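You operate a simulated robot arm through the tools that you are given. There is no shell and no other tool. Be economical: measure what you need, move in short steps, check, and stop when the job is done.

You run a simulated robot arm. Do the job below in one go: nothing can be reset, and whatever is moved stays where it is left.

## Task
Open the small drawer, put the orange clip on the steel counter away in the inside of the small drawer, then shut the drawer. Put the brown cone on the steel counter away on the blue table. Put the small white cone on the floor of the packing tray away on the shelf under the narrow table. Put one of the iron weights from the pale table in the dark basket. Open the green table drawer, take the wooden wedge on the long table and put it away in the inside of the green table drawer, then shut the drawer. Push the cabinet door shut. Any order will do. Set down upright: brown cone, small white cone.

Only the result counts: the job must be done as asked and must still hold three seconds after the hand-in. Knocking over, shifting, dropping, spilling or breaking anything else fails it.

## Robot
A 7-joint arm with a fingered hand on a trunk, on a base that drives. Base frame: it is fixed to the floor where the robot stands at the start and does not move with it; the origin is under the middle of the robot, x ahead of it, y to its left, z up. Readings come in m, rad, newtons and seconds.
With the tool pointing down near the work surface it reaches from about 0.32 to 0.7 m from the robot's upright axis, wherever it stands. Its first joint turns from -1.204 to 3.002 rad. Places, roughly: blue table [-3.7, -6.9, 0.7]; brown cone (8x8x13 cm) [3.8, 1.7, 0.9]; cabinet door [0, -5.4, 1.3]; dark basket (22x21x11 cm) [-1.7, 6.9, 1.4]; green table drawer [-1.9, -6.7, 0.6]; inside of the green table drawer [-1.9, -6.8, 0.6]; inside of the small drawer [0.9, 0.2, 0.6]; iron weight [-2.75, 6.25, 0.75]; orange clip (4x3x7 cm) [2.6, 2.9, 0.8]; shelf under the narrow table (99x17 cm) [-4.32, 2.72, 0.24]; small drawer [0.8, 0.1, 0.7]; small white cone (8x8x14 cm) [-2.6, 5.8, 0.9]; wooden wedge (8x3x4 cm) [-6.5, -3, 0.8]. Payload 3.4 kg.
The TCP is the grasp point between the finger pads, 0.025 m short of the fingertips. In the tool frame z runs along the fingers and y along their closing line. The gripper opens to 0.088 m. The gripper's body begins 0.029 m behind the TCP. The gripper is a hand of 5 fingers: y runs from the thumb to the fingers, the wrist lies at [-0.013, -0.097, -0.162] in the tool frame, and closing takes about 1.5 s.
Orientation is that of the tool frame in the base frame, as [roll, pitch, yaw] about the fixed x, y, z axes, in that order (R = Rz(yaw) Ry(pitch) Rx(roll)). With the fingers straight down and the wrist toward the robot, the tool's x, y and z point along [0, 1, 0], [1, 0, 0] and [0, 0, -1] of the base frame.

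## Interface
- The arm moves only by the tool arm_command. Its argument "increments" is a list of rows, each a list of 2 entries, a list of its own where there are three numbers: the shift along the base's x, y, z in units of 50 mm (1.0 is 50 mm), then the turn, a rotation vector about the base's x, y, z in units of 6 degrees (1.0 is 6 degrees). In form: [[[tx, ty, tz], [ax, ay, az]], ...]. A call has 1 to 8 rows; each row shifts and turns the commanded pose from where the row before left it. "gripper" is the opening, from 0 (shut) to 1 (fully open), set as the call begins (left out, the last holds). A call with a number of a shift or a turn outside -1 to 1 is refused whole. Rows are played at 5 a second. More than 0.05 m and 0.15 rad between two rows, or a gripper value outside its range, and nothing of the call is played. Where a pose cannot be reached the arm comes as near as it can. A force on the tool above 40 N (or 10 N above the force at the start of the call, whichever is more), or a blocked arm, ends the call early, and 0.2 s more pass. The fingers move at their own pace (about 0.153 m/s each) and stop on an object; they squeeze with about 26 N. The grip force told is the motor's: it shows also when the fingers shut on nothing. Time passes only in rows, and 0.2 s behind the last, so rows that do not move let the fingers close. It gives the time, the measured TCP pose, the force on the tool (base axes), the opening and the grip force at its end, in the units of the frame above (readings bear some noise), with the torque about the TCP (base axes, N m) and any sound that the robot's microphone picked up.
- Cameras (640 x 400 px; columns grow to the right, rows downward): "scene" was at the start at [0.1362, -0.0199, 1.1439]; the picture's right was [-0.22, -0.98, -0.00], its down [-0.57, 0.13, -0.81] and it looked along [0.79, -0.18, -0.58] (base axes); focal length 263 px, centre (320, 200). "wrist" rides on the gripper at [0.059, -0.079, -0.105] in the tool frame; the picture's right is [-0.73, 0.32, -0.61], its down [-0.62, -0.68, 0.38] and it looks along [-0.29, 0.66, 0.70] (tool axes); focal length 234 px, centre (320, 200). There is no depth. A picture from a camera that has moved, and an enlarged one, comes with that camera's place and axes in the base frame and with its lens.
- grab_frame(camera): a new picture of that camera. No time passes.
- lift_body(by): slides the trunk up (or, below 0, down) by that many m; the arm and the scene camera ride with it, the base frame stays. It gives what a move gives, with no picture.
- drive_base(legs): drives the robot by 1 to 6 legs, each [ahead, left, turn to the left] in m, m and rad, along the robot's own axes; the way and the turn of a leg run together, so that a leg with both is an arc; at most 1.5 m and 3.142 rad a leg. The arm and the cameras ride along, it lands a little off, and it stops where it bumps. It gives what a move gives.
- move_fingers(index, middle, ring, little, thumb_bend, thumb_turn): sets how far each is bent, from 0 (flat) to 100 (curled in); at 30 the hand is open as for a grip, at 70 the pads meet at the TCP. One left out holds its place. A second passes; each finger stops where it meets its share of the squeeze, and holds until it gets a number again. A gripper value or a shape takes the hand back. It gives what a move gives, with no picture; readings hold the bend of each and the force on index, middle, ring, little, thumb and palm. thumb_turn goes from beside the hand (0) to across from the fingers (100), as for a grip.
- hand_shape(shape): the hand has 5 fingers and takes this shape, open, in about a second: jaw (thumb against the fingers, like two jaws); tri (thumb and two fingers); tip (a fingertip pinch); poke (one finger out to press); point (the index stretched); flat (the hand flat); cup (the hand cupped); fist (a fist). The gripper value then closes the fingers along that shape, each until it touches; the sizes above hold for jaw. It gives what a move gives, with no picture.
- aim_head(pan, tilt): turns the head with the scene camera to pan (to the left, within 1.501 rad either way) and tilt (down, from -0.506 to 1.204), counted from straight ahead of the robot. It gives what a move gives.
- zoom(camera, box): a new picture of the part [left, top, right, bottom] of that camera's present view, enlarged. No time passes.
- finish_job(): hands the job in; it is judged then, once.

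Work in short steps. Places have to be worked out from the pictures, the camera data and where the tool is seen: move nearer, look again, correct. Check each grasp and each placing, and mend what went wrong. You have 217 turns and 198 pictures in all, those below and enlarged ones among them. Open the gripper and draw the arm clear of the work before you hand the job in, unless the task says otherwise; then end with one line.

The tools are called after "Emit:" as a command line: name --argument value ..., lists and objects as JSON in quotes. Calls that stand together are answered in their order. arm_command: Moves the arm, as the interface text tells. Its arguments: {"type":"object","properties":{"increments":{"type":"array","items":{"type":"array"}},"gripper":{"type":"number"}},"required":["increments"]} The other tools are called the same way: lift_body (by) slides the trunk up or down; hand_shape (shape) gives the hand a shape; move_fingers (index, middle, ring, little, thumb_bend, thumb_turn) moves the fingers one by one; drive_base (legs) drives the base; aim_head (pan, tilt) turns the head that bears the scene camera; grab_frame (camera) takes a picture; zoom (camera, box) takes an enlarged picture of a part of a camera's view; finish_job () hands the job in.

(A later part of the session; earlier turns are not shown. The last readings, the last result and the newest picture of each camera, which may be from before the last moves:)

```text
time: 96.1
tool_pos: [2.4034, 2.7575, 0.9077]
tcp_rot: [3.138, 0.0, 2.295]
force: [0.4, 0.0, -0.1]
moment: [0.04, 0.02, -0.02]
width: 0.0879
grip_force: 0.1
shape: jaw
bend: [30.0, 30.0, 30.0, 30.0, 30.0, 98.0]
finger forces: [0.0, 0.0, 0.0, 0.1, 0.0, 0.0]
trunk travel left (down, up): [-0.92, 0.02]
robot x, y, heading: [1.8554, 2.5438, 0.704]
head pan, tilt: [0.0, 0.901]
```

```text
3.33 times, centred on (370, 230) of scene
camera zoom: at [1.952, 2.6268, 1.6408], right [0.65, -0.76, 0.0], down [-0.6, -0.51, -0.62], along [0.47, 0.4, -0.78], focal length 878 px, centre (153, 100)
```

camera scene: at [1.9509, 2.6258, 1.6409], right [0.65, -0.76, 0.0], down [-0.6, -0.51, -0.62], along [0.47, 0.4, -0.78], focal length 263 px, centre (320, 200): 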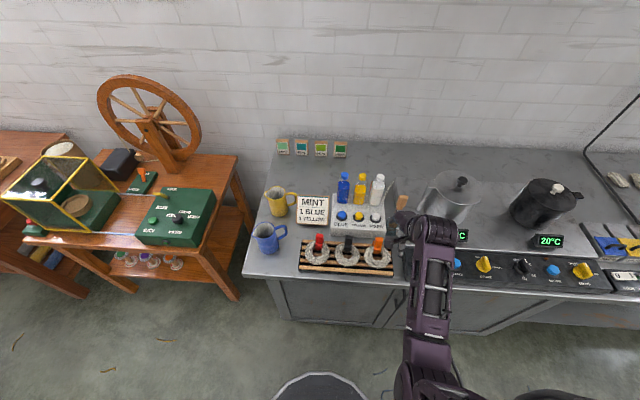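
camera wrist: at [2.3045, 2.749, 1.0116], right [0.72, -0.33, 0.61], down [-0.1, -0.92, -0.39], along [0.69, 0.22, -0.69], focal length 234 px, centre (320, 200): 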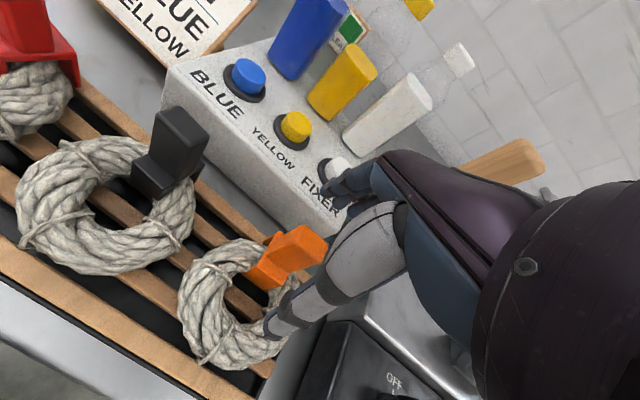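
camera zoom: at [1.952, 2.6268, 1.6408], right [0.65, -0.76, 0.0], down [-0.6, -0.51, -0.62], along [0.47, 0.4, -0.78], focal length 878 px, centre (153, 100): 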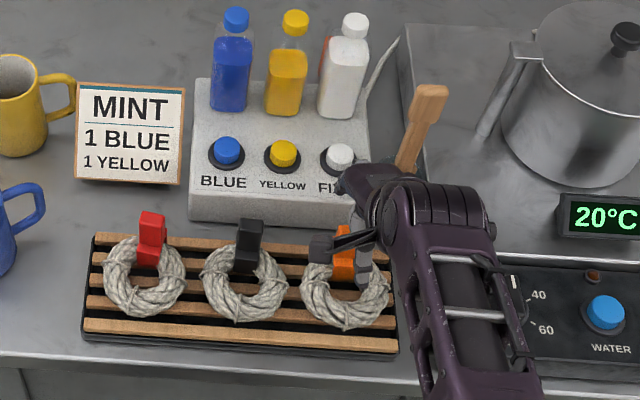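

The TCP is over the clip. I'll go down 2.5 cm more and close.

Emit:
arm_command --increments '[[[-0.06, 0, -0.5], [0, 0, 0]], [[0, 0, 0], [0, 0, 0]]]'

Emit:
arm_command --increments '[[[0, 0, 0], [0, 0, 0]], [[0, 0, 0], [0, 0, 0]], [[0, 0, 0], [0, 0, 0]], [[0, 0, 0], [0, 0, 0]], [[0, 0, 0], [0, 0, 0]], [[0, 0, 0], [0, 0, 0]], [[0, 0, 0], [0, 0, 0]], [[0, 0, 0], [0, 0, 0]]]' --gripper 0

Emit:
grab_frame --camera "wrist"

```text
time: 96.7
tool_pos: [2.4, 2.7576, 0.8824]
tcp_rot: [3.138, 0.001, 2.296]
force: [0.0, 0.3, -0.1]
moment: [0.02, 0.02, -0.01]
width: 0.0878
grip_force: 0.1
shape: jaw
bend: [30.0, 30.0, 30.0, 30.0, 30.0, 98.0]
finger forces: [0.1, 0.0, 0.1, 0.1, 0.0, 0.0]
trunk travel left (down, up): [-0.92, 0.02]
robot x, y, heading: [1.8568, 2.5399, 0.711]
head pan, tilt: [0.0, 0.901]
```

```text
time: 98.5
tool_pos: [2.3998, 2.7578, 0.8828]
tcp_rot: [3.139, 0.0, 2.297]
force: [-0.1, -0.3, 0.5]
moment: [-0.01, -0.01, 0.03]
width: 0.0099
grip_force: 25.9
shape: jaw
bend: [72.0, 63.0, 70.0, 70.0, 74.0, 100.0]
finger forces: [14.6, 8.4, 0.0, 0.0, 23.0, 0.0]
trunk travel left (down, up): [-0.92, 0.02]
robot x, y, heading: [1.8566, 2.5467, 0.706]
head pan, tilt: [0.0, 0.901]
```

```text
170 pictures are left
camera wrist: at [2.3014, 2.7486, 0.9867], right [0.72, -0.33, 0.61], down [-0.09, -0.92, -0.39], along [0.69, 0.22, -0.69], focal length 234 px, centre (320, 200)
```

wrist: 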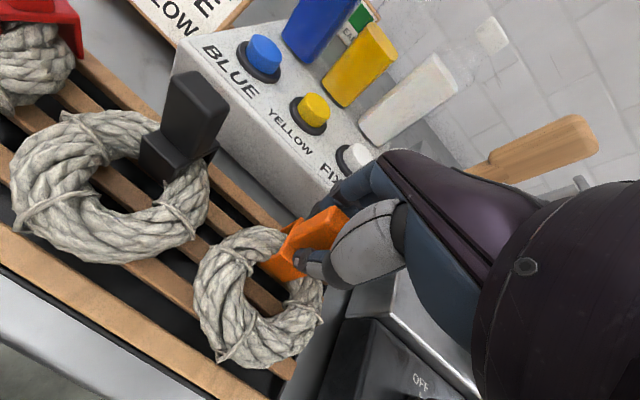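

The clip is gripped (forces on index, middle and thumb). I'll lift slowly and look.

Emit:
arm_command --increments '[[[0, 0, 0.3], [0, 0, 0]], [[0, 0, 0.3], [0, 0, 0]], [[0, 0, 0.4], [0, 0, 0]]]'

Emit:
grab_frame --camera "wrist"

```text
time: 99.3
tool_pos: [2.4013, 2.7581, 0.9345]
tcp_rot: [3.139, 0.002, 2.296]
force: [0.3, 0.0, -0.3]
moment: [0.01, -0.03, -0.01]
width: 0.0096
grip_force: 25.8
shape: jaw
bend: [72.0, 63.0, 70.0, 70.0, 74.0, 100.0]
finger forces: [14.7, 8.5, 0.1, 0.0, 23.2, 0.0]
trunk travel left (down, up): [-0.92, 0.02]
robot x, y, heading: [1.8569, 2.545, 0.705]
head pan, tilt: [0.0, 0.901]
```

```text
169 pictures are left
camera wrist: at [2.303, 2.7495, 1.0372], right [0.72, -0.33, 0.61], down [-0.09, -0.92, -0.38], along [0.69, 0.22, -0.69], focal length 234 px, centre (320, 200)
```

wrist: 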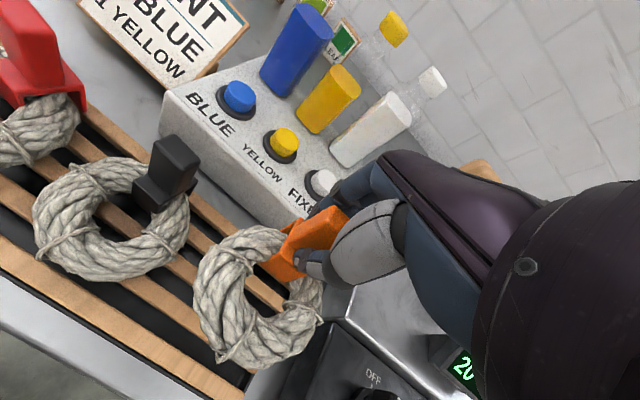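

The rope skein rises with this clip, and the stated clip place (2.6, 2.9) is 25 cm further back, where something reddish stood behind the white bottle. So this isn't the target, and I'll set it back exactly where it was.

Emit:
arm_command --increments '[[[0, 0, -0.4], [0, 0, 0]], [[0, 0, -0.3], [0, 0, 0]], [[0, 0, -0.3], [0, 0, 0]], [[0, 0, 0], [0, 0, 0]], [[0, 0, 0], [0, 0, 0]]]'

Emit:
grab_frame --camera "wrist"

```text
time: 100.5
tool_pos: [2.4009, 2.7581, 0.8846]
tcp_rot: [3.139, 0.001, 2.297]
force: [-0.3, 0.5, -0.5]
moment: [-0.02, -0.01, 0.01]
width: 0.0097
grip_force: 26.1
shape: jaw
bend: [72.0, 63.0, 70.0, 70.0, 74.0, 100.0]
finger forces: [14.6, 8.6, 0.0, 0.0, 23.2, 0.0]
trunk travel left (down, up): [-0.92, 0.02]
robot x, y, heading: [1.8506, 2.5444, 0.704]
head pan, tilt: [0.0, 0.901]
```

```text
168 pictures are left
camera wrist: at [2.302, 2.7503, 0.9873], right [0.72, -0.33, 0.61], down [-0.09, -0.92, -0.39], along [0.69, 0.22, -0.69], focal length 234 px, centre (320, 200)
```

wrist: 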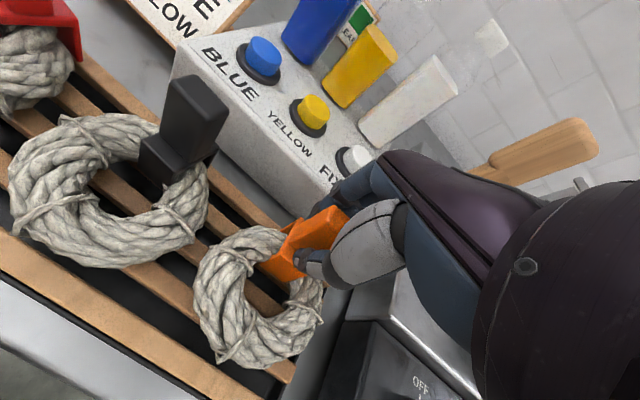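

Almost the same picture as before; it's about 2 mm high. I'll lower 2 mm, then open and rise.

Emit:
arm_command --increments '[[[-0.01, 0, -0.035], [0, 0, 0]], [[0, 0, 0], [0, 0, 0]]]'

Emit:
arm_command --increments '[[[0, 0, 0], [0, 0, 0]], [[0, 0, 0], [0, 0, 0]], [[0, 0, 0], [0, 0, 0]], [[0, 0, 0], [0, 0, 0]], [[0, 0, 0], [0, 0, 0]]]' --gripper 1

Emit:
grab_frame --camera "wrist"

Emit:
arm_command --increments '[[[0, 0, 0.5], [0, 0, 0]], [[0, 0, 0.6], [0, 0, 0]], [[0, 0, 0.6], [0, 0, 0]], [[0, 0, 0.6], [0, 0, 0]], [[0, 0, 0.6], [0, 0, 0]]]'

Emit:
grab_frame --camera "wrist"

Emit:
zoom --camera "scene" --box '[300, 150, 428, 230]'

```text
time: 101.1
tool_pos: [2.3999, 2.7573, 0.8833]
tcp_rot: [3.137, 0.001, 2.298]
force: [0.1, 0.5, 3.8]
moment: [0.04, -0.06, 0.02]
width: 0.0097
grip_force: 25.8
shape: jaw
bend: [72.0, 63.0, 70.0, 70.0, 74.0, 100.0]
finger forces: [14.8, 8.7, 0.0, 0.0, 24.0, 0.1]
trunk travel left (down, up): [-0.92, 0.02]
robot x, y, heading: [1.8566, 2.547, 0.704]
head pan, tilt: [0.0, 0.901]
```

```text
time: 102.3
tool_pos: [2.4003, 2.7579, 0.8812]
tcp_rot: [3.136, 0.001, 2.296]
force: [-0.3, -0.5, 0.4]
moment: [0.0, 0.01, -0.01]
width: 0.0875
grip_force: 0.2
shape: jaw
bend: [30.0, 30.0, 30.0, 30.0, 30.0, 98.0]
finger forces: [0.0, 0.3, 0.0, 0.1, 0.0, 0.0]
trunk travel left (down, up): [-0.92, 0.02]
robot x, y, heading: [1.8548, 2.5463, 0.703]
head pan, tilt: [0.0, 0.901]
```

```text
167 pictures are left
camera wrist: at [2.3015, 2.7498, 0.9854], right [0.72, -0.33, 0.61], down [-0.09, -0.92, -0.39], along [0.69, 0.22, -0.69], focal length 234 px, centre (320, 200)
```

wrist: 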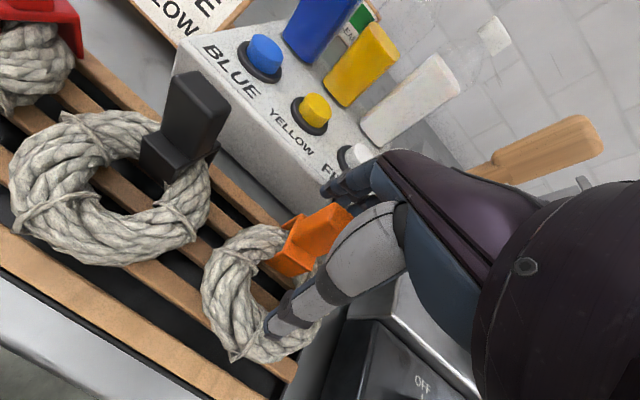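

```text
time: 103.5
tool_pos: [2.3993, 2.758, 1.0256]
tcp_rot: [3.138, 0.0, 2.296]
force: [0.1, 0.2, 0.8]
moment: [0.0, -0.02, 0.0]
width: 0.0873
grip_force: 0.0
shape: jaw
bend: [30.0, 30.0, 30.0, 30.0, 30.0, 98.0]
finger forces: [0.0, 0.1, 0.0, 0.1, 0.1, 0.0]
trunk travel left (down, up): [-0.92, 0.02]
robot x, y, heading: [1.8582, 2.5465, 0.705]
head pan, tilt: [0.0, 0.901]
```

```text
166 pictures are left
camera wrist: at [2.3013, 2.7487, 1.1294], right [0.72, -0.33, 0.61], down [-0.09, -0.92, -0.38], along [0.69, 0.22, -0.69], focal length 234 px, centre (320, 200)
```

wrist: 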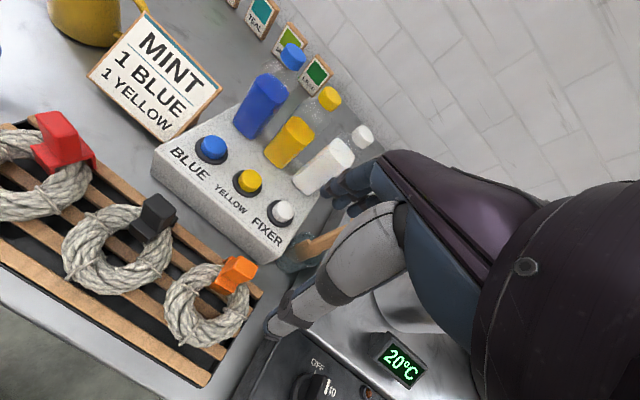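

```text
5.00 times, centred on (364, 190) of scene
camera zoom: at [1.9511, 2.6261, 1.6409], right [0.65, -0.76, 0.0], down [-0.6, -0.51, -0.62], along [0.47, 0.4, -0.78], focal length 1317 px, centre (100, 250)
```

zoom: 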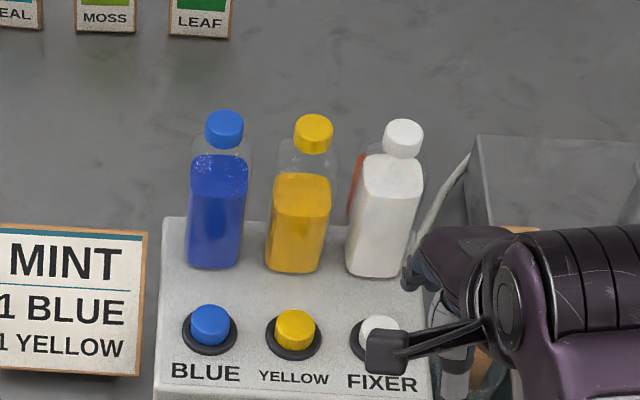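

The skein and clip are restored. The real clip is behind the white bottle near (2.62, 2.92), so I'll back off and move right for a view behind it.

Emit:
drive_base --legs '[[-0.3, 0, 0], [0, -0.6, 0]]'

Emit:
aim_head --pan 0.5 --tilt 0.6

Emit:
zoom --camera "scene" --box '[220, 100, 420, 225]'

Emit:
grab_frame --camera "scene"

```text
time: 108.5
tool_pos: [2.5639, 2.1005, 1.0247]
tcp_rot: [3.137, 0.0, 2.291]
force: [0.1, 0.4, -0.4]
moment: [0.02, -0.01, -0.01]
width: 0.0875
grip_force: 0.1
shape: jaw
bend: [30.0, 30.0, 30.0, 30.0, 30.0, 98.0]
finger forces: [0.1, 0.0, 0.0, 0.0, 0.0, 0.0]
trunk travel left (down, up): [-0.92, 0.02]
robot x, y, heading: [2.0184, 1.8929, 0.696]
head pan, tilt: [0.0, 0.901]
```

```text
time: 109.5
tool_pos: [2.5639, 2.0999, 1.0249]
tcp_rot: [3.138, -0.001, 2.292]
force: [-0.1, 0.6, 0.1]
moment: [-0.02, 0.0, -0.04]
width: 0.0875
grip_force: 0.1
shape: jaw
bend: [30.0, 30.0, 30.0, 30.0, 30.0, 98.0]
finger forces: [0.0, 0.0, 0.1, 0.1, 0.0, 0.1]
trunk travel left (down, up): [-0.92, 0.02]
robot x, y, heading: [2.0175, 1.8905, 0.698]
head pan, tilt: [0.499, 0.6]
```

```text
3.20 times, centred on (320, 162) of scene
camera zoom: at [2.0885, 2.0048, 1.6656], right [0.93, -0.36, 0.0], down [-0.21, -0.53, -0.82], along [0.3, 0.77, -0.57], focal length 843 px, centre (320, 320)
```

zoom: 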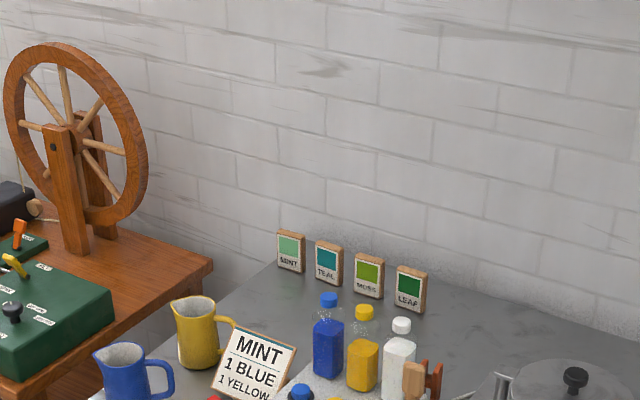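

```text
163 pictures are left
camera scene: at [2.0885, 2.0048, 1.6656], right [0.93, -0.36, 0.0], down [-0.21, -0.53, -0.82], along [0.3, 0.77, -0.57], focal length 263 px, centre (320, 200)
```

scene: 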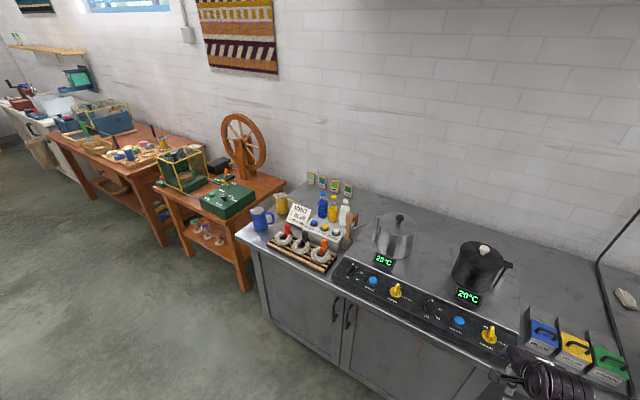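

Emit:
zoom --camera "scene" --box '[300, 180, 396, 240]'

```text
6.67 times, centred on (348, 210) of scene
camera zoom: at [2.0885, 2.0048, 1.6656], right [0.93, -0.36, 0.0], down [-0.21, -0.53, -0.82], along [0.3, 0.77, -0.57], focal length 1756 px, centre (133, 133)
```

zoom: 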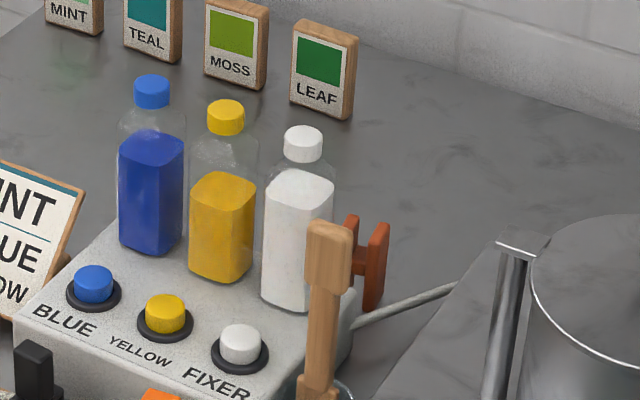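

The clip is a reddish-orange H-shaped peg at about (2.615, 2.893), just behind and to the right of the white bottle. I'll yaw the tool about 57° left so the wrist comes in from the right, clear of the bottles.

Emit:
arm_command --increments '[[[0, 0, 0.05], [0, 0, 0.96]], [[0, 0, 0.05], [0, 0, 0.96]], [[0, 0, 0.05], [0, 0, 0.96]], [[0, 0, 0.05], [0, 0, 0.96]], [[0, 0, 0.05], [0, 0, 0.96]], [[0, 0, 0.05], [0, 0, 0.96]], [[0, 0, 0.05], [0, 0, 0.96]], [[0, 0, 0.05], [0, 0, 0.96]]]'

Emit:
arm_command --increments '[[[0, 0, 0], [0, 0, 0.96]], [[0, 0, 0], [0, 0, 0.96]]]'

Emit:
aim_head --pan 0 --tilt 0.9

Emit:
grab_frame --camera "scene"

```text
time: 111.3
tool_pos: [2.563, 2.0987, 1.0438]
tcp_rot: [3.139, 0.0, 3.097]
force: [-1.0, 0.3, -0.6]
moment: [0.0, 0.04, 0.01]
width: 0.0877
grip_force: 0.1
shape: jaw
bend: [30.0, 30.0, 30.0, 30.0, 30.0, 98.0]
finger forces: [0.1, 0.1, 0.0, 0.0, 0.0, 0.2]
trunk travel left (down, up): [-0.92, 0.02]
robot x, y, heading: [2.0195, 1.8887, 0.696]
head pan, tilt: [0.499, 0.6]
```

```text
time: 111.9
tool_pos: [2.5656, 2.0992, 1.0452]
tcp_rot: [3.136, -0.001, -2.986]
force: [-0.8, 0.1, -0.8]
moment: [0.05, -0.01, -0.02]
width: 0.0877
grip_force: 0.0
shape: jaw
bend: [30.0, 30.0, 30.0, 30.0, 30.0, 98.0]
finger forces: [0.0, 0.1, 0.1, 0.0, 0.0, 0.0]
trunk travel left (down, up): [-0.92, 0.02]
robot x, y, heading: [2.0121, 1.8868, 0.701]
head pan, tilt: [0.499, 0.6]
```

```text
time: 112.8
tool_pos: [2.5647, 2.0992, 1.0451]
tcp_rot: [3.137, 0.001, -2.988]
force: [0.2, 0.2, 0.0]
moment: [0.04, 0.0, 0.03]
width: 0.0875
grip_force: 0.0
shape: jaw
bend: [30.0, 30.0, 30.0, 30.0, 30.0, 98.0]
finger forces: [0.0, 0.0, 0.0, 0.0, 0.0, 0.1]
trunk travel left (down, up): [-0.92, 0.02]
robot x, y, heading: [2.0201, 1.8927, 0.697]
head pan, tilt: [0.0, 0.901]
```

```text
161 pictures are left
camera scene: at [2.1141, 1.9712, 1.6409], right [0.65, -0.76, 0.0], down [-0.6, -0.51, -0.62], along [0.47, 0.4, -0.78], focal length 263 px, centre (320, 200)
```

scene: 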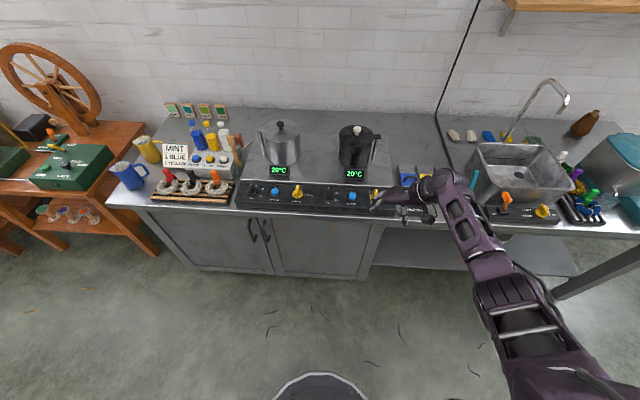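

The yaw works well. I'll back off, raise and extend the arm a bit, then drive in so the hand comes over the clip.

Emit:
drive_base --legs '[[-0.25, 0, 0]]'

Emit:
arm_command --increments '[[[0.07, 0.6, 0.4], [0, 0, 0]], [[0.07, 0.6, 0.4], [0, 0, 0]], [[0.07, 0.6, 0.2], [0, 0, 0]], [[0.06, 0.6, 0], [0, 0, 0]]]'

Emit:
drive_base --legs '[[0, 0.48, 0], [0.55, 0, 0]]'

Emit:
grab_frame --camera "scene"

Emit:
grab_frame --camera "wrist"

```text
time: 114.6
tool_pos: [2.3738, 1.9401, 1.0443]
tcp_rot: [3.138, -0.002, -2.984]
force: [-0.8, -0.1, -0.3]
moment: [-0.03, -0.01, 0.0]
width: 0.0877
grip_force: 0.1
shape: jaw
bend: [30.0, 30.0, 30.0, 30.0, 30.0, 98.0]
finger forces: [0.1, 0.0, 0.0, 0.0, 0.0, 0.1]
trunk travel left (down, up): [-0.92, 0.02]
robot x, y, heading: [1.8299, 1.7299, 0.697]
head pan, tilt: [0.0, 0.901]
```

```text
time: 115.6
tool_pos: [2.3868, 2.0643, 1.0953]
tcp_rot: [-3.141, 0.001, -2.986]
force: [-0.6, 0.1, 0.4]
moment: [-0.02, 0.01, 0.02]
width: 0.0878
grip_force: 0.1
shape: jaw
bend: [30.0, 30.0, 30.0, 30.0, 30.0, 98.0]
finger forces: [0.0, 0.1, 0.0, 0.0, 0.0, 0.0]
trunk travel left (down, up): [-0.92, 0.02]
robot x, y, heading: [1.8261, 1.7278, 0.698]
head pan, tilt: [0.0, 0.901]
```

```text
time: 121.2
tool_pos: [2.4883, 2.784, 1.0949]
tcp_rot: [3.138, 0.001, -2.981]
force: [0.0, 0.0, -0.1]
moment: [0.0, -0.03, -0.03]
width: 0.0876
grip_force: 0.1
shape: jaw
bend: [30.0, 30.0, 30.0, 30.0, 30.0, 98.0]
finger forces: [0.0, 0.1, 0.0, 0.0, 0.0, 0.1]
trunk travel left (down, up): [-0.92, 0.02]
robot x, y, heading: [1.9329, 2.4514, 0.704]
head pan, tilt: [0.0, 0.901]
```

```text
160 pictures are left
camera scene: at [2.0267, 2.5304, 1.641], right [0.65, -0.76, 0.0], down [-0.6, -0.51, -0.62], along [0.47, 0.4, -0.78], focal length 263 px, centre (320, 200)
```

scene: 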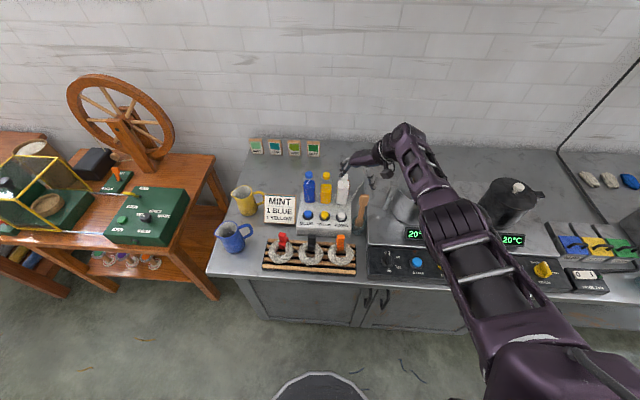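

```text
159 pictures are left
camera wrist: at [2.4424, 2.6962, 1.1988], right [0.66, 0.43, 0.61], down [0.72, -0.57, -0.39], along [0.18, 0.7, -0.69], focal length 234 px, centre (320, 200)
```

wrist: 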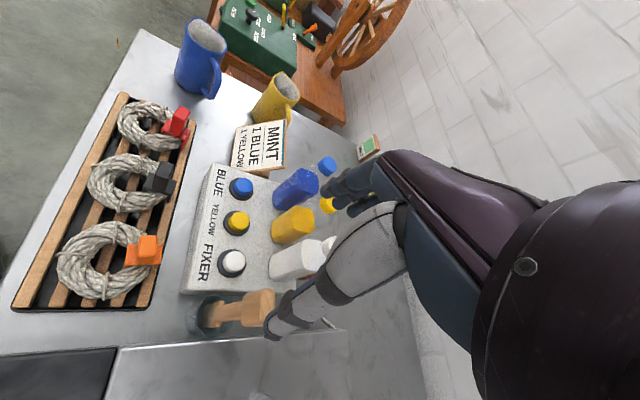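

The hand is about 0.17 m short. I'll drive 0.13 m more and look again.

Emit:
drive_base --legs '[[0.13, 0, 0]]'

Emit:
grab_frame --camera "wrist"

Emit:
zoom --camera "scene" --box '[270, 120, 450, 240]'

```text
time: 122.5
tool_pos: [2.5852, 2.8682, 1.0956]
tcp_rot: [3.138, 0.003, -2.98]
force: [-0.1, 0.6, -0.4]
moment: [-0.02, -0.01, -0.01]
width: 0.0878
grip_force: 0.0
shape: jaw
bend: [30.0, 30.0, 30.0, 30.0, 30.0, 98.0]
finger forces: [0.0, 0.1, 0.0, 0.0, 0.0, 0.0]
trunk travel left (down, up): [-0.92, 0.02]
robot x, y, heading: [2.0296, 2.5315, 0.705]
head pan, tilt: [0.0, 0.901]
```

```text
158 pictures are left
camera wrist: at [2.5402, 2.7809, 1.1993], right [0.66, 0.43, 0.61], down [0.73, -0.57, -0.38], along [0.18, 0.7, -0.69], focal length 234 px, centre (320, 200)
```

wrist: 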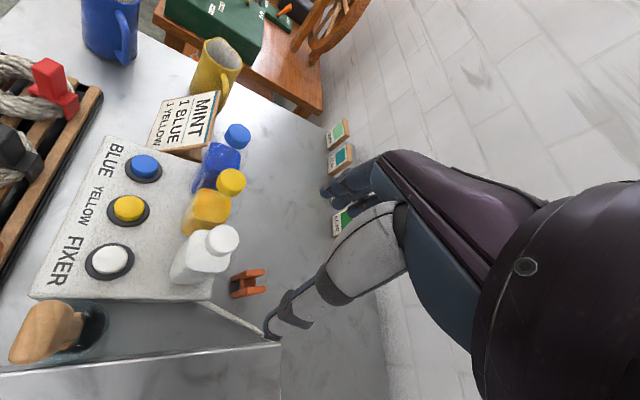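

```text
3.33 times, centred on (360, 180) of scene
camera zoom: at [2.1246, 2.6142, 1.6411], right [0.65, -0.76, 0.0], down [-0.6, -0.51, -0.62], along [0.47, 0.4, -0.78], focal length 878 px, centre (187, 267)
```

zoom: 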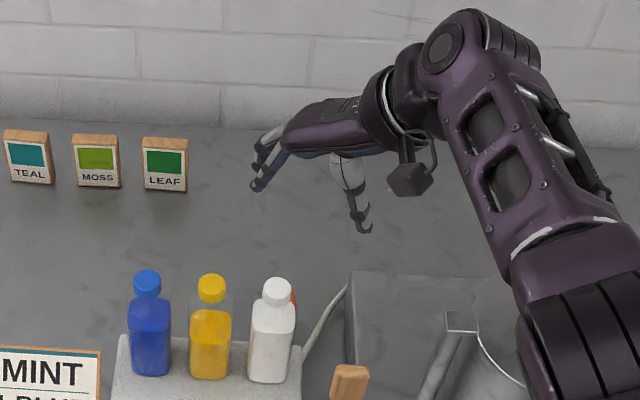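

The clip is at about (2.618, 2.897), with its leaves separated left-right. I'll shift over it, yaw a bit more, and descend partway.

Emit:
arm_command --increments '[[[0.4, 0.35, 0], [0, 0, 0.83]], [[0.4, 0.35, 0], [0, 0, 0.83]], [[0, 0, 0], [0, 0, 0.83]], [[0, 0, -0.6], [0, 0, 0]], [[0, 0, -0.6], [0, 0, 0]], [[0, 0, -0.6], [0, 0, 0]], [[0, 0, -0.6], [0, 0, 0]]]'

Emit:
grab_frame --camera "wrist"

Emit:
zoom --camera "scene" --box '[270, 120, 450, 240]'

```text
time: 124.1
tool_pos: [2.5288, 2.8453, 0.9894]
tcp_rot: [3.135, 0.003, -2.722]
force: [5.2, -4.8, 6.9]
moment: [0.25, -0.03, -0.22]
width: 0.0859
grip_force: 0.1
shape: jaw
bend: [30.0, 34.0, 31.0, 30.0, 30.0, 98.0]
finger forces: [0.3, 5.6, 3.2, 0.0, 0.0, 0.1]
out of reach, approached as far as the arm can: row 1, 2, 4, 5, 6, 7
trunk travel left (down, up): [-0.92, 0.02]
robot x, y, heading: [2.031, 2.5336, 0.708]
head pan, tilt: [0.0, 0.901]
```

```text
156 pictures are left
camera wrist: at [2.5062, 2.7488, 1.092], right [0.53, 0.59, 0.61], down [0.85, -0.36, -0.39], along [0.0, 0.72, -0.69], focal length 234 px, centre (320, 200)
```

wrist: 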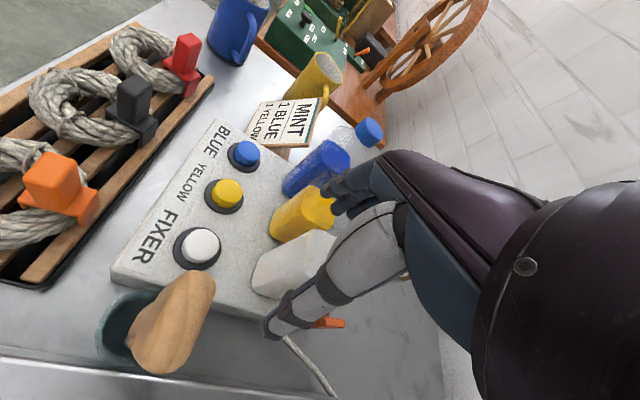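

```text
3.33 times, centred on (360, 180) of scene
camera zoom: at [2.1268, 2.6109, 1.6412], right [0.65, -0.76, 0.0], down [-0.6, -0.51, -0.62], along [0.47, 0.41, -0.78], focal length 878 px, centre (187, 267)
```

zoom: 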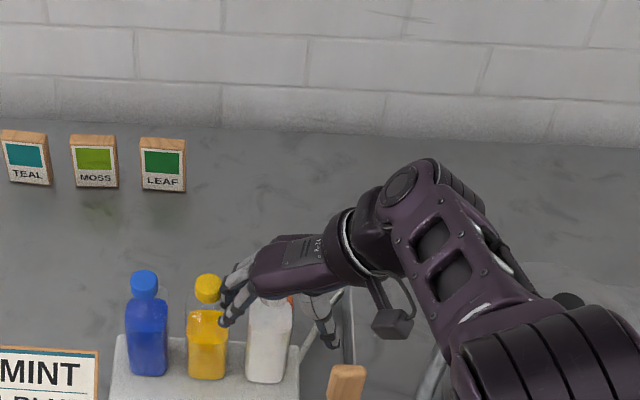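

The arm ran out of reach, and the fingers slid back onto the bottles and are touching lightly. I'll go straight up now.

Emit:
arm_command --increments '[[[0, 0, 0.4], [0, 0, 0]], [[0, 0, 0.6], [0, 0, 0]], [[0, 0, 0.6], [0, 0, 0]], [[0, 0, 0.6], [0, 0, 0]]]'

Emit:
grab_frame --camera "wrist"

Emit:
zoom --camera "scene" --box '[270, 120, 450, 240]'

```text
time: 125.1
tool_pos: [2.5249, 2.8484, 1.0971]
tcp_rot: [3.138, 0.0, -2.719]
force: [0.1, -0.1, 0.1]
moment: [0.04, -0.01, 0.0]
width: 0.0877
grip_force: 0.1
shape: jaw
bend: [30.0, 30.0, 30.0, 30.0, 30.0, 98.0]
finger forces: [0.1, 0.0, 0.0, 0.1, 0.1, 0.0]
trunk travel left (down, up): [-0.92, 0.02]
robot x, y, heading: [2.0322, 2.538, 0.708]
head pan, tilt: [0.0, 0.901]
```

```text
154 pictures are left
camera wrist: at [2.5041, 2.7522, 1.2004], right [0.53, 0.59, 0.61], down [0.85, -0.36, -0.39], along [-0.01, 0.72, -0.69], focal length 234 px, centre (320, 200)
```

wrist: 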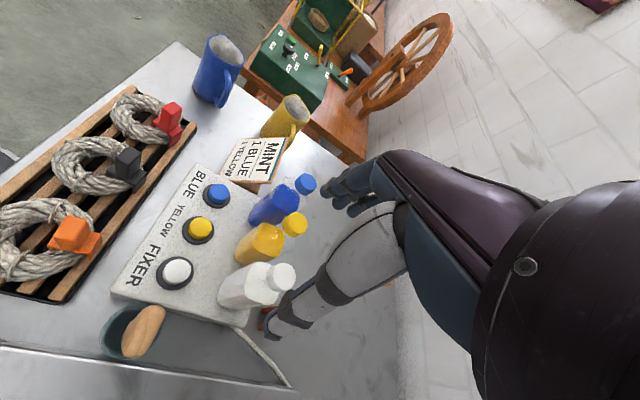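

```text
3.33 times, centred on (360, 180) of scene
camera zoom: at [2.1262, 2.6146, 1.6409], right [0.65, -0.76, 0.0], down [-0.6, -0.51, -0.62], along [0.47, 0.4, -0.78], focal length 878 px, centre (187, 267)
```

zoom: 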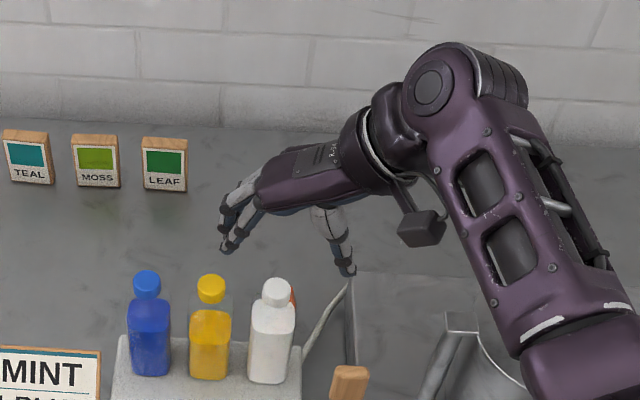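

The bottles haven't moved. The descent will be safer using the trunk, which needs no extra reach. I'll drive 0.08 m closer first, then line up horizontally.

Emit:
drive_base --legs '[[0.08, 0, 0]]'

Emit:
grab_frame --camera "wrist"

```text
time: 126.2
tool_pos: [2.5856, 2.9002, 1.0972]
tcp_rot: [3.139, 0.002, -2.719]
force: [-0.2, 0.7, 0.5]
moment: [0.02, 0.0, 0.04]
width: 0.0877
grip_force: 0.0
shape: jaw
bend: [30.0, 30.0, 30.0, 30.0, 30.0, 98.0]
finger forces: [0.0, 0.0, 0.0, 0.1, 0.1, 0.0]
trunk travel left (down, up): [-0.92, 0.02]
robot x, y, heading: [2.0888, 2.5878, 0.706]
head pan, tilt: [0.0, 0.901]
```

```text
152 pictures are left
camera wrist: at [2.5634, 2.8036, 1.201], right [0.53, 0.59, 0.61], down [0.85, -0.36, -0.38], along [-0.01, 0.72, -0.69], focal length 234 px, centre (320, 200)
```

wrist: 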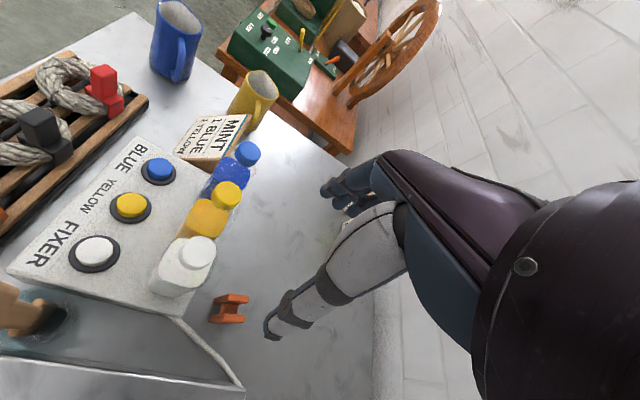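

The clip is at (2.618, 2.900). I'll shift 3.5 cm sideways at this height and check reach.

Emit:
arm_command --increments '[[[0.36, 0.04, 0], [0, 0, 0]], [[0.36, 0.04, 0], [0, 0, 0]], [[0, 0, 0], [0, 0, 0]]]'

Emit:
grab_frame --camera "wrist"

```text
time: 127.0
tool_pos: [2.6224, 2.9046, 1.0949]
tcp_rot: [3.139, 0.0, -2.719]
force: [-0.5, 0.3, -0.6]
moment: [0.0, -0.03, 0.02]
width: 0.0874
grip_force: 0.1
shape: jaw
bend: [30.0, 30.0, 30.0, 30.0, 30.0, 98.0]
finger forces: [0.0, 0.0, 0.1, 0.0, 0.0, 0.0]
trunk travel left (down, up): [-0.92, 0.02]
robot x, y, heading: [2.09, 2.5828, 0.708]
head pan, tilt: [0.0, 0.901]
```

```text
151 pictures are left
camera wrist: at [2.6013, 2.8082, 1.1992], right [0.53, 0.59, 0.61], down [0.85, -0.36, -0.39], along [-0.01, 0.72, -0.69], focal length 234 px, centre (320, 200)
```

wrist: 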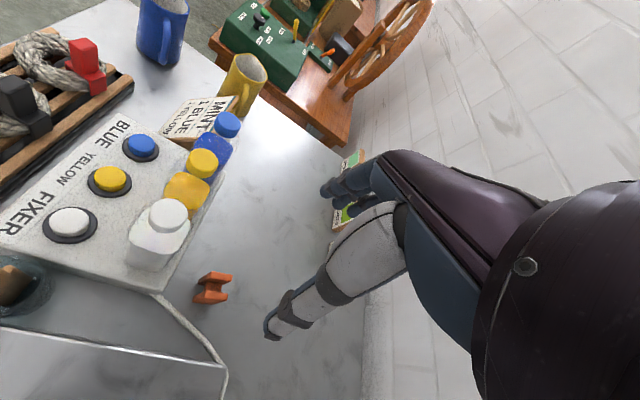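

The TCP is directly over the clip. Before lowering, I'll check how the forearm sits over the steel pot.

Emit:
grab_frame --camera "scene"

```text
150 pictures are left
camera scene: at [2.1871, 2.6674, 1.6408], right [0.65, -0.76, 0.0], down [-0.6, -0.51, -0.62], along [0.47, 0.4, -0.78], focal length 263 px, centre (320, 200)
```

scene: 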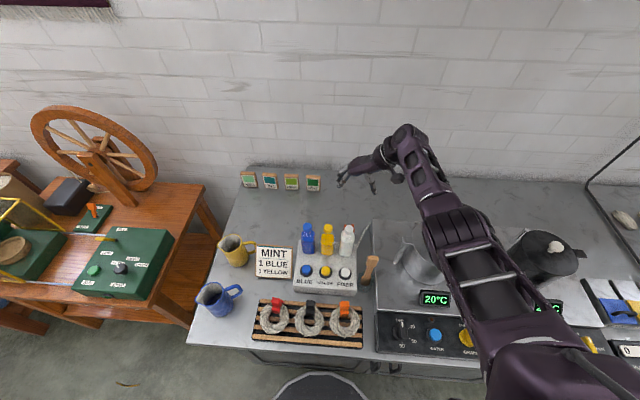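

The arm is nearly straight and level, and after lowering it would pass close to the pot's handle. I'll move the base 8 cm left, recentre the hand, and tilt the wrist 15° more upright to gain clearance.

Emit:
drive_base --legs '[[0, 0.08, 0]]'

Emit:
arm_command --increments '[[[0.35, -0.41, 0], [-0.76, -0.34, 0]], [[0.35, -0.41, 0], [-0.76, -0.34, 0]], [[0.35, -0.41, 0], [-0.76, -0.34, 0]]]'

Emit:
grab_frame --camera "scene"

Emit:
grab_frame --camera "wrist"

```text
time: 128.0
tool_pos: [2.5711, 2.9645, 1.0953]
tcp_rot: [3.139, 0.001, -2.718]
force: [0.3, -0.4, 0.5]
moment: [0.0, 0.0, 0.02]
width: 0.0877
grip_force: 0.0
shape: jaw
bend: [30.0, 30.0, 30.0, 30.0, 30.0, 98.0]
finger forces: [0.1, 0.1, 0.0, 0.1, 0.0, 0.0]
trunk travel left (down, up): [-0.92, 0.02]
robot x, y, heading: [2.0383, 2.6453, 0.701]
head pan, tilt: [0.0, 0.901]
```

```text
time: 128.8
tool_pos: [2.6223, 2.9025, 1.0954]
tcp_rot: [-2.88, 0.001, -2.718]
force: [-0.2, -0.1, 0.0]
moment: [0.01, -0.03, -0.01]
width: 0.0875
grip_force: 0.0
shape: jaw
bend: [30.0, 30.0, 30.0, 30.0, 30.0, 98.0]
finger forces: [0.0, 0.0, 0.1, 0.1, 0.1, 0.0]
trunk travel left (down, up): [-0.92, 0.02]
robot x, y, heading: [2.038, 2.6461, 0.705]
head pan, tilt: [0.0, 0.901]
```

```text
149 pictures are left
camera scene: at [2.1339, 2.7287, 1.6409], right [0.65, -0.76, 0.0], down [-0.6, -0.51, -0.62], along [0.47, 0.4, -0.78], focal length 263 px, centre (320, 200)
```

scene: 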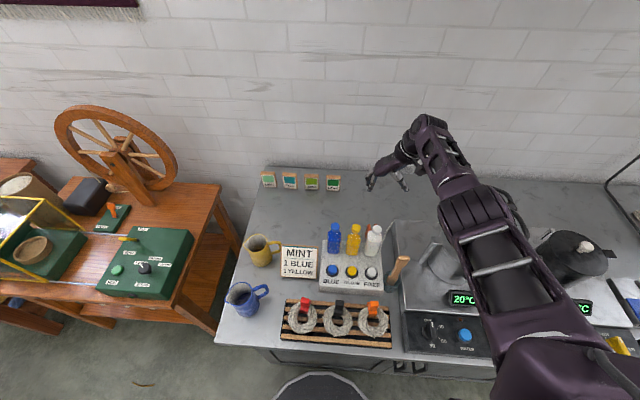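

```text
148 pictures are left
camera wrist: at [2.5879, 2.8342, 1.2164], right [0.47, 0.72, 0.5], down [0.88, -0.43, -0.2], along [0.08, 0.53, -0.84], focal length 234 px, centre (320, 200)
```

wrist: 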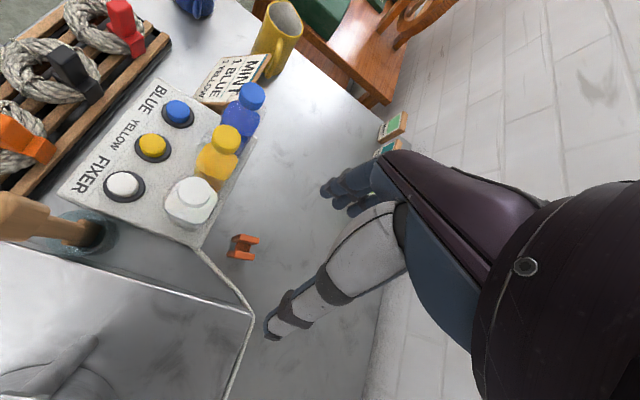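

Good: the clip is still under the TCP, and the arm reached. I'll lower the trunk in two steps, checking between them.

Emit:
lift_body --by -0.13

Emit:
grab_frame --camera "wrist"

Emit:
grab_frame --camera "scene"

```text
time: 130.4
tool_pos: [2.6217, 2.9027, 0.9659]
tcp_rot: [-2.883, -0.001, -2.719]
force: [-0.2, -0.1, 0.0]
moment: [0.02, 0.03, 0.03]
width: 0.0873
grip_force: 0.0
shape: jaw
bend: [30.0, 30.0, 30.0, 30.0, 30.0, 98.0]
finger forces: [0.0, 0.1, 0.0, 0.0, 0.1, 0.0]
trunk travel left (down, up): [-0.79, 0.15]
robot x, y, heading: [2.0375, 2.6469, 0.708]
head pan, tilt: [0.0, 0.901]
```

```text
147 pictures are left
camera wrist: at [2.5881, 2.8339, 1.0863], right [0.47, 0.72, 0.5], down [0.88, -0.43, -0.2], along [0.08, 0.54, -0.84], focal length 234 px, centre (320, 200)
```

wrist: 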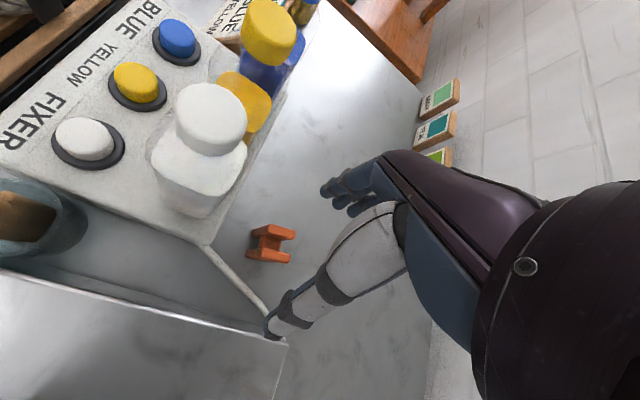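

```text
146 pictures are left
camera scene: at [2.1344, 2.728, 1.5109], right [0.65, -0.76, 0.0], down [-0.6, -0.51, -0.62], along [0.47, 0.4, -0.78], focal length 263 px, centre (320, 200)
```

scene: 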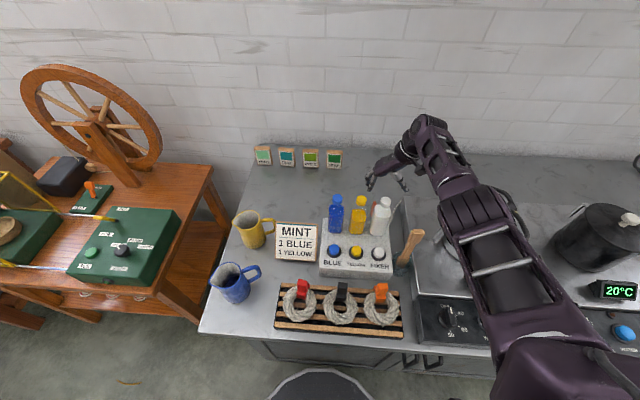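

Still aligned. I'll lower to TCP z≈0.872.

Emit:
lift_body --by -0.093

Emit:
grab_frame --camera "wrist"

Emit:
zoom --camera "scene" --box '[300, 100, 540, 250]'

```text
time: 131.7
tool_pos: [2.6221, 2.9026, 0.8731]
tcp_rot: [-2.883, -0.001, -2.721]
force: [-0.5, -0.1, 0.1]
moment: [-0.01, 0.05, 0.01]
width: 0.0874
grip_force: 0.1
shape: jaw
bend: [30.0, 30.0, 30.0, 30.0, 30.0, 98.0]
finger forces: [0.0, 0.0, 0.0, 0.0, 0.0, 0.0]
trunk travel left (down, up): [-0.697, 0.243]
robot x, y, heading: [2.0397, 2.6484, 0.708]
head pan, tilt: [0.0, 0.901]
```

```text
145 pictures are left
camera wrist: at [2.5881, 2.8338, 0.9933], right [0.47, 0.72, 0.5], down [0.88, -0.43, -0.2], along [0.08, 0.54, -0.84], focal length 234 px, centre (320, 200)
```

wrist: 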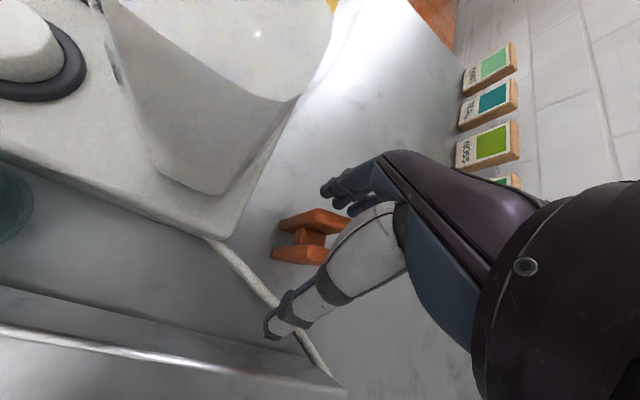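

```text
2.67 times, centred on (420, 175) of scene
camera zoom: at [2.1343, 2.728, 1.4179], right [0.65, -0.76, 0.0], down [-0.6, -0.51, -0.62], along [0.47, 0.4, -0.78], focal length 702 px, centre (53, 267)
```

zoom: 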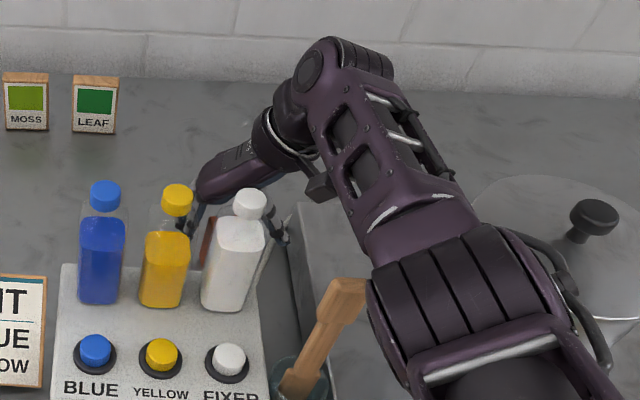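

The clip lies between thumb and fingers. I'll close now.

Emit:
arm_command --increments '[[[0, 0, 0], [0, 0, 0]], [[0, 0, 0], [0, 0, 0]], [[0, 0, 0], [0, 0, 0]], [[0, 0, 0], [0, 0, 0]], [[0, 0, 0], [0, 0, 0]], [[0, 0, 0], [0, 0, 0]], [[0, 0, 0], [0, 0, 0]], [[0, 0, 0], [0, 0, 0]]]' --gripper 0

Emit:
grab_frame --camera "wrist"

```text
time: 133.5
tool_pos: [2.6226, 2.902, 0.8727]
tcp_rot: [-2.884, 0.0, -2.721]
force: [-0.1, 0.1, 2.9]
moment: [0.02, 0.03, 0.05]
width: 0.0309
grip_force: 26.3
shape: jaw
bend: [74.0, 50.0, 57.0, 53.0, 74.0, 100.0]
finger forces: [14.0, 6.9, 2.3, 0.0, 22.4, 0.1]
trunk travel left (down, up): [-0.697, 0.243]
robot x, y, heading: [2.0367, 2.6429, 0.71]
head pan, tilt: [0.0, 0.901]
```

```text
143 pictures are left
camera wrist: at [2.588, 2.8338, 0.9934], right [0.47, 0.72, 0.5], down [0.88, -0.43, -0.2], along [0.08, 0.54, -0.84], focal length 234 px, centre (320, 200)
```

wrist: 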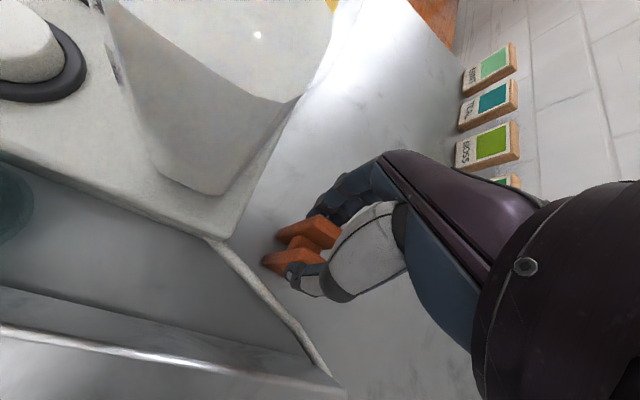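

Gripped at 3.1 cm. I'll raise the trunk straight up and check.

Emit:
lift_body --by 0.24

Emit:
grab_frame --camera "wrist"

Emit:
grab_frame --camera "scene"

```text
time: 136.0
tool_pos: [2.6219, 2.9042, 1.1111]
tcp_rot: [-2.884, -0.001, -2.72]
force: [0.8, 0.1, 0.0]
moment: [-0.04, 0.03, 0.0]
width: 0.0307
grip_force: 25.8
shape: jaw
bend: [74.0, 50.0, 57.0, 53.0, 74.0, 100.0]
finger forces: [13.8, 6.8, 2.3, 0.0, 22.2, 0.0]
trunk travel left (down, up): [-0.937, 0.003]
robot x, y, heading: [2.0409, 2.6454, 0.704]
head pan, tilt: [0.0, 0.901]
```

```text
142 pictures are left
camera wrist: at [2.5884, 2.8339, 1.2331], right [0.47, 0.72, 0.5], down [0.88, -0.43, -0.2], along [0.08, 0.54, -0.84], focal length 234 px, centre (320, 200)
```

wrist: 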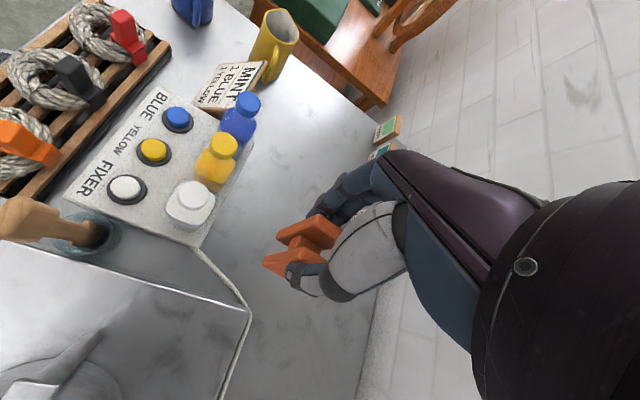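

```text
141 pictures are left
camera scene: at [2.1347, 2.728, 1.6578], right [0.65, -0.76, 0.0], down [-0.6, -0.51, -0.62], along [0.47, 0.4, -0.78], focal length 263 px, centre (320, 200)
```

scene: 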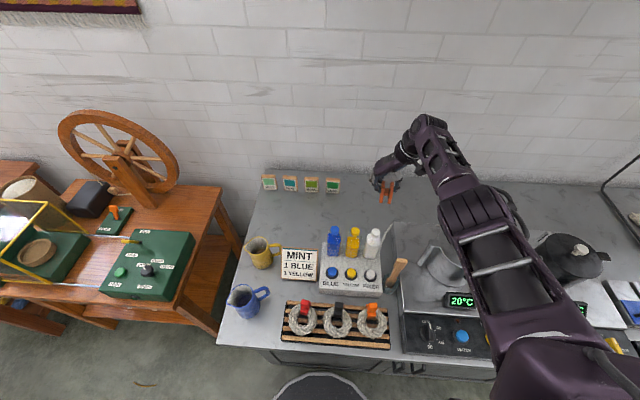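

I have the clip and nothing else moved. I'll back out and drive to the small drawer by the same right-hand way.

Emit:
drive_base --legs '[[-0.8, 0, -0.01], [0, -1.5, 0], [0, -1.5, 0], [-1.5, 0, 0], [-1.5, 0, 0]]'

Emit:
aim_head --pan 0.6 --tilt 0.5

Emit:
grab_frame --camera "scene"

```text
time: 168.5
tool_pos: [1.6582, -1.883, 1.1117]
tcp_rot: [-2.884, -0.001, -2.706]
force: [-0.2, -0.6, -1.0]
moment: [0.0, 0.01, -0.03]
width: 0.0305
grip_force: 26.0
shape: jaw
bend: [74.0, 50.0, 57.0, 53.0, 74.0, 100.0]
finger forces: [13.9, 6.9, 2.3, 0.1, 22.2, 0.0]
trunk travel left (down, up): [-0.937, 0.003]
robot x, y, heading: [1.0808, -2.1477, 0.721]
head pan, tilt: [0.0, 0.901]
```

```text
time: 169.5
tool_pos: [1.6576, -1.8831, 1.1123]
tcp_rot: [-2.885, -0.001, -2.707]
force: [-0.5, -0.9, -0.8]
moment: [-0.01, -0.02, 0.0]
width: 0.0308
grip_force: 26.2
shape: jaw
bend: [74.0, 50.0, 57.0, 53.0, 74.0, 100.0]
finger forces: [13.8, 7.0, 2.2, 0.1, 22.3, 0.0]
trunk travel left (down, up): [-0.937, 0.003]
robot x, y, heading: [1.0768, -2.1478, 0.719]
head pan, tilt: [0.6, 0.499]
```

```text
140 pictures are left
camera scene: at [1.1394, -2.0259, 1.6917], right [0.97, -0.25, 0.0], down [-0.12, -0.46, -0.88], along [0.22, 0.85, -0.48], focal length 263 px, centre (320, 200)
```

scene: 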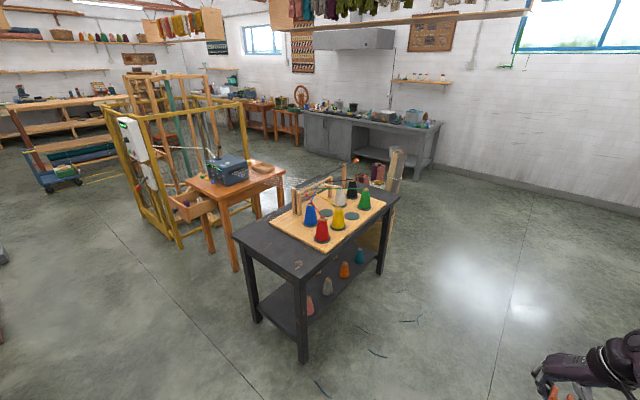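

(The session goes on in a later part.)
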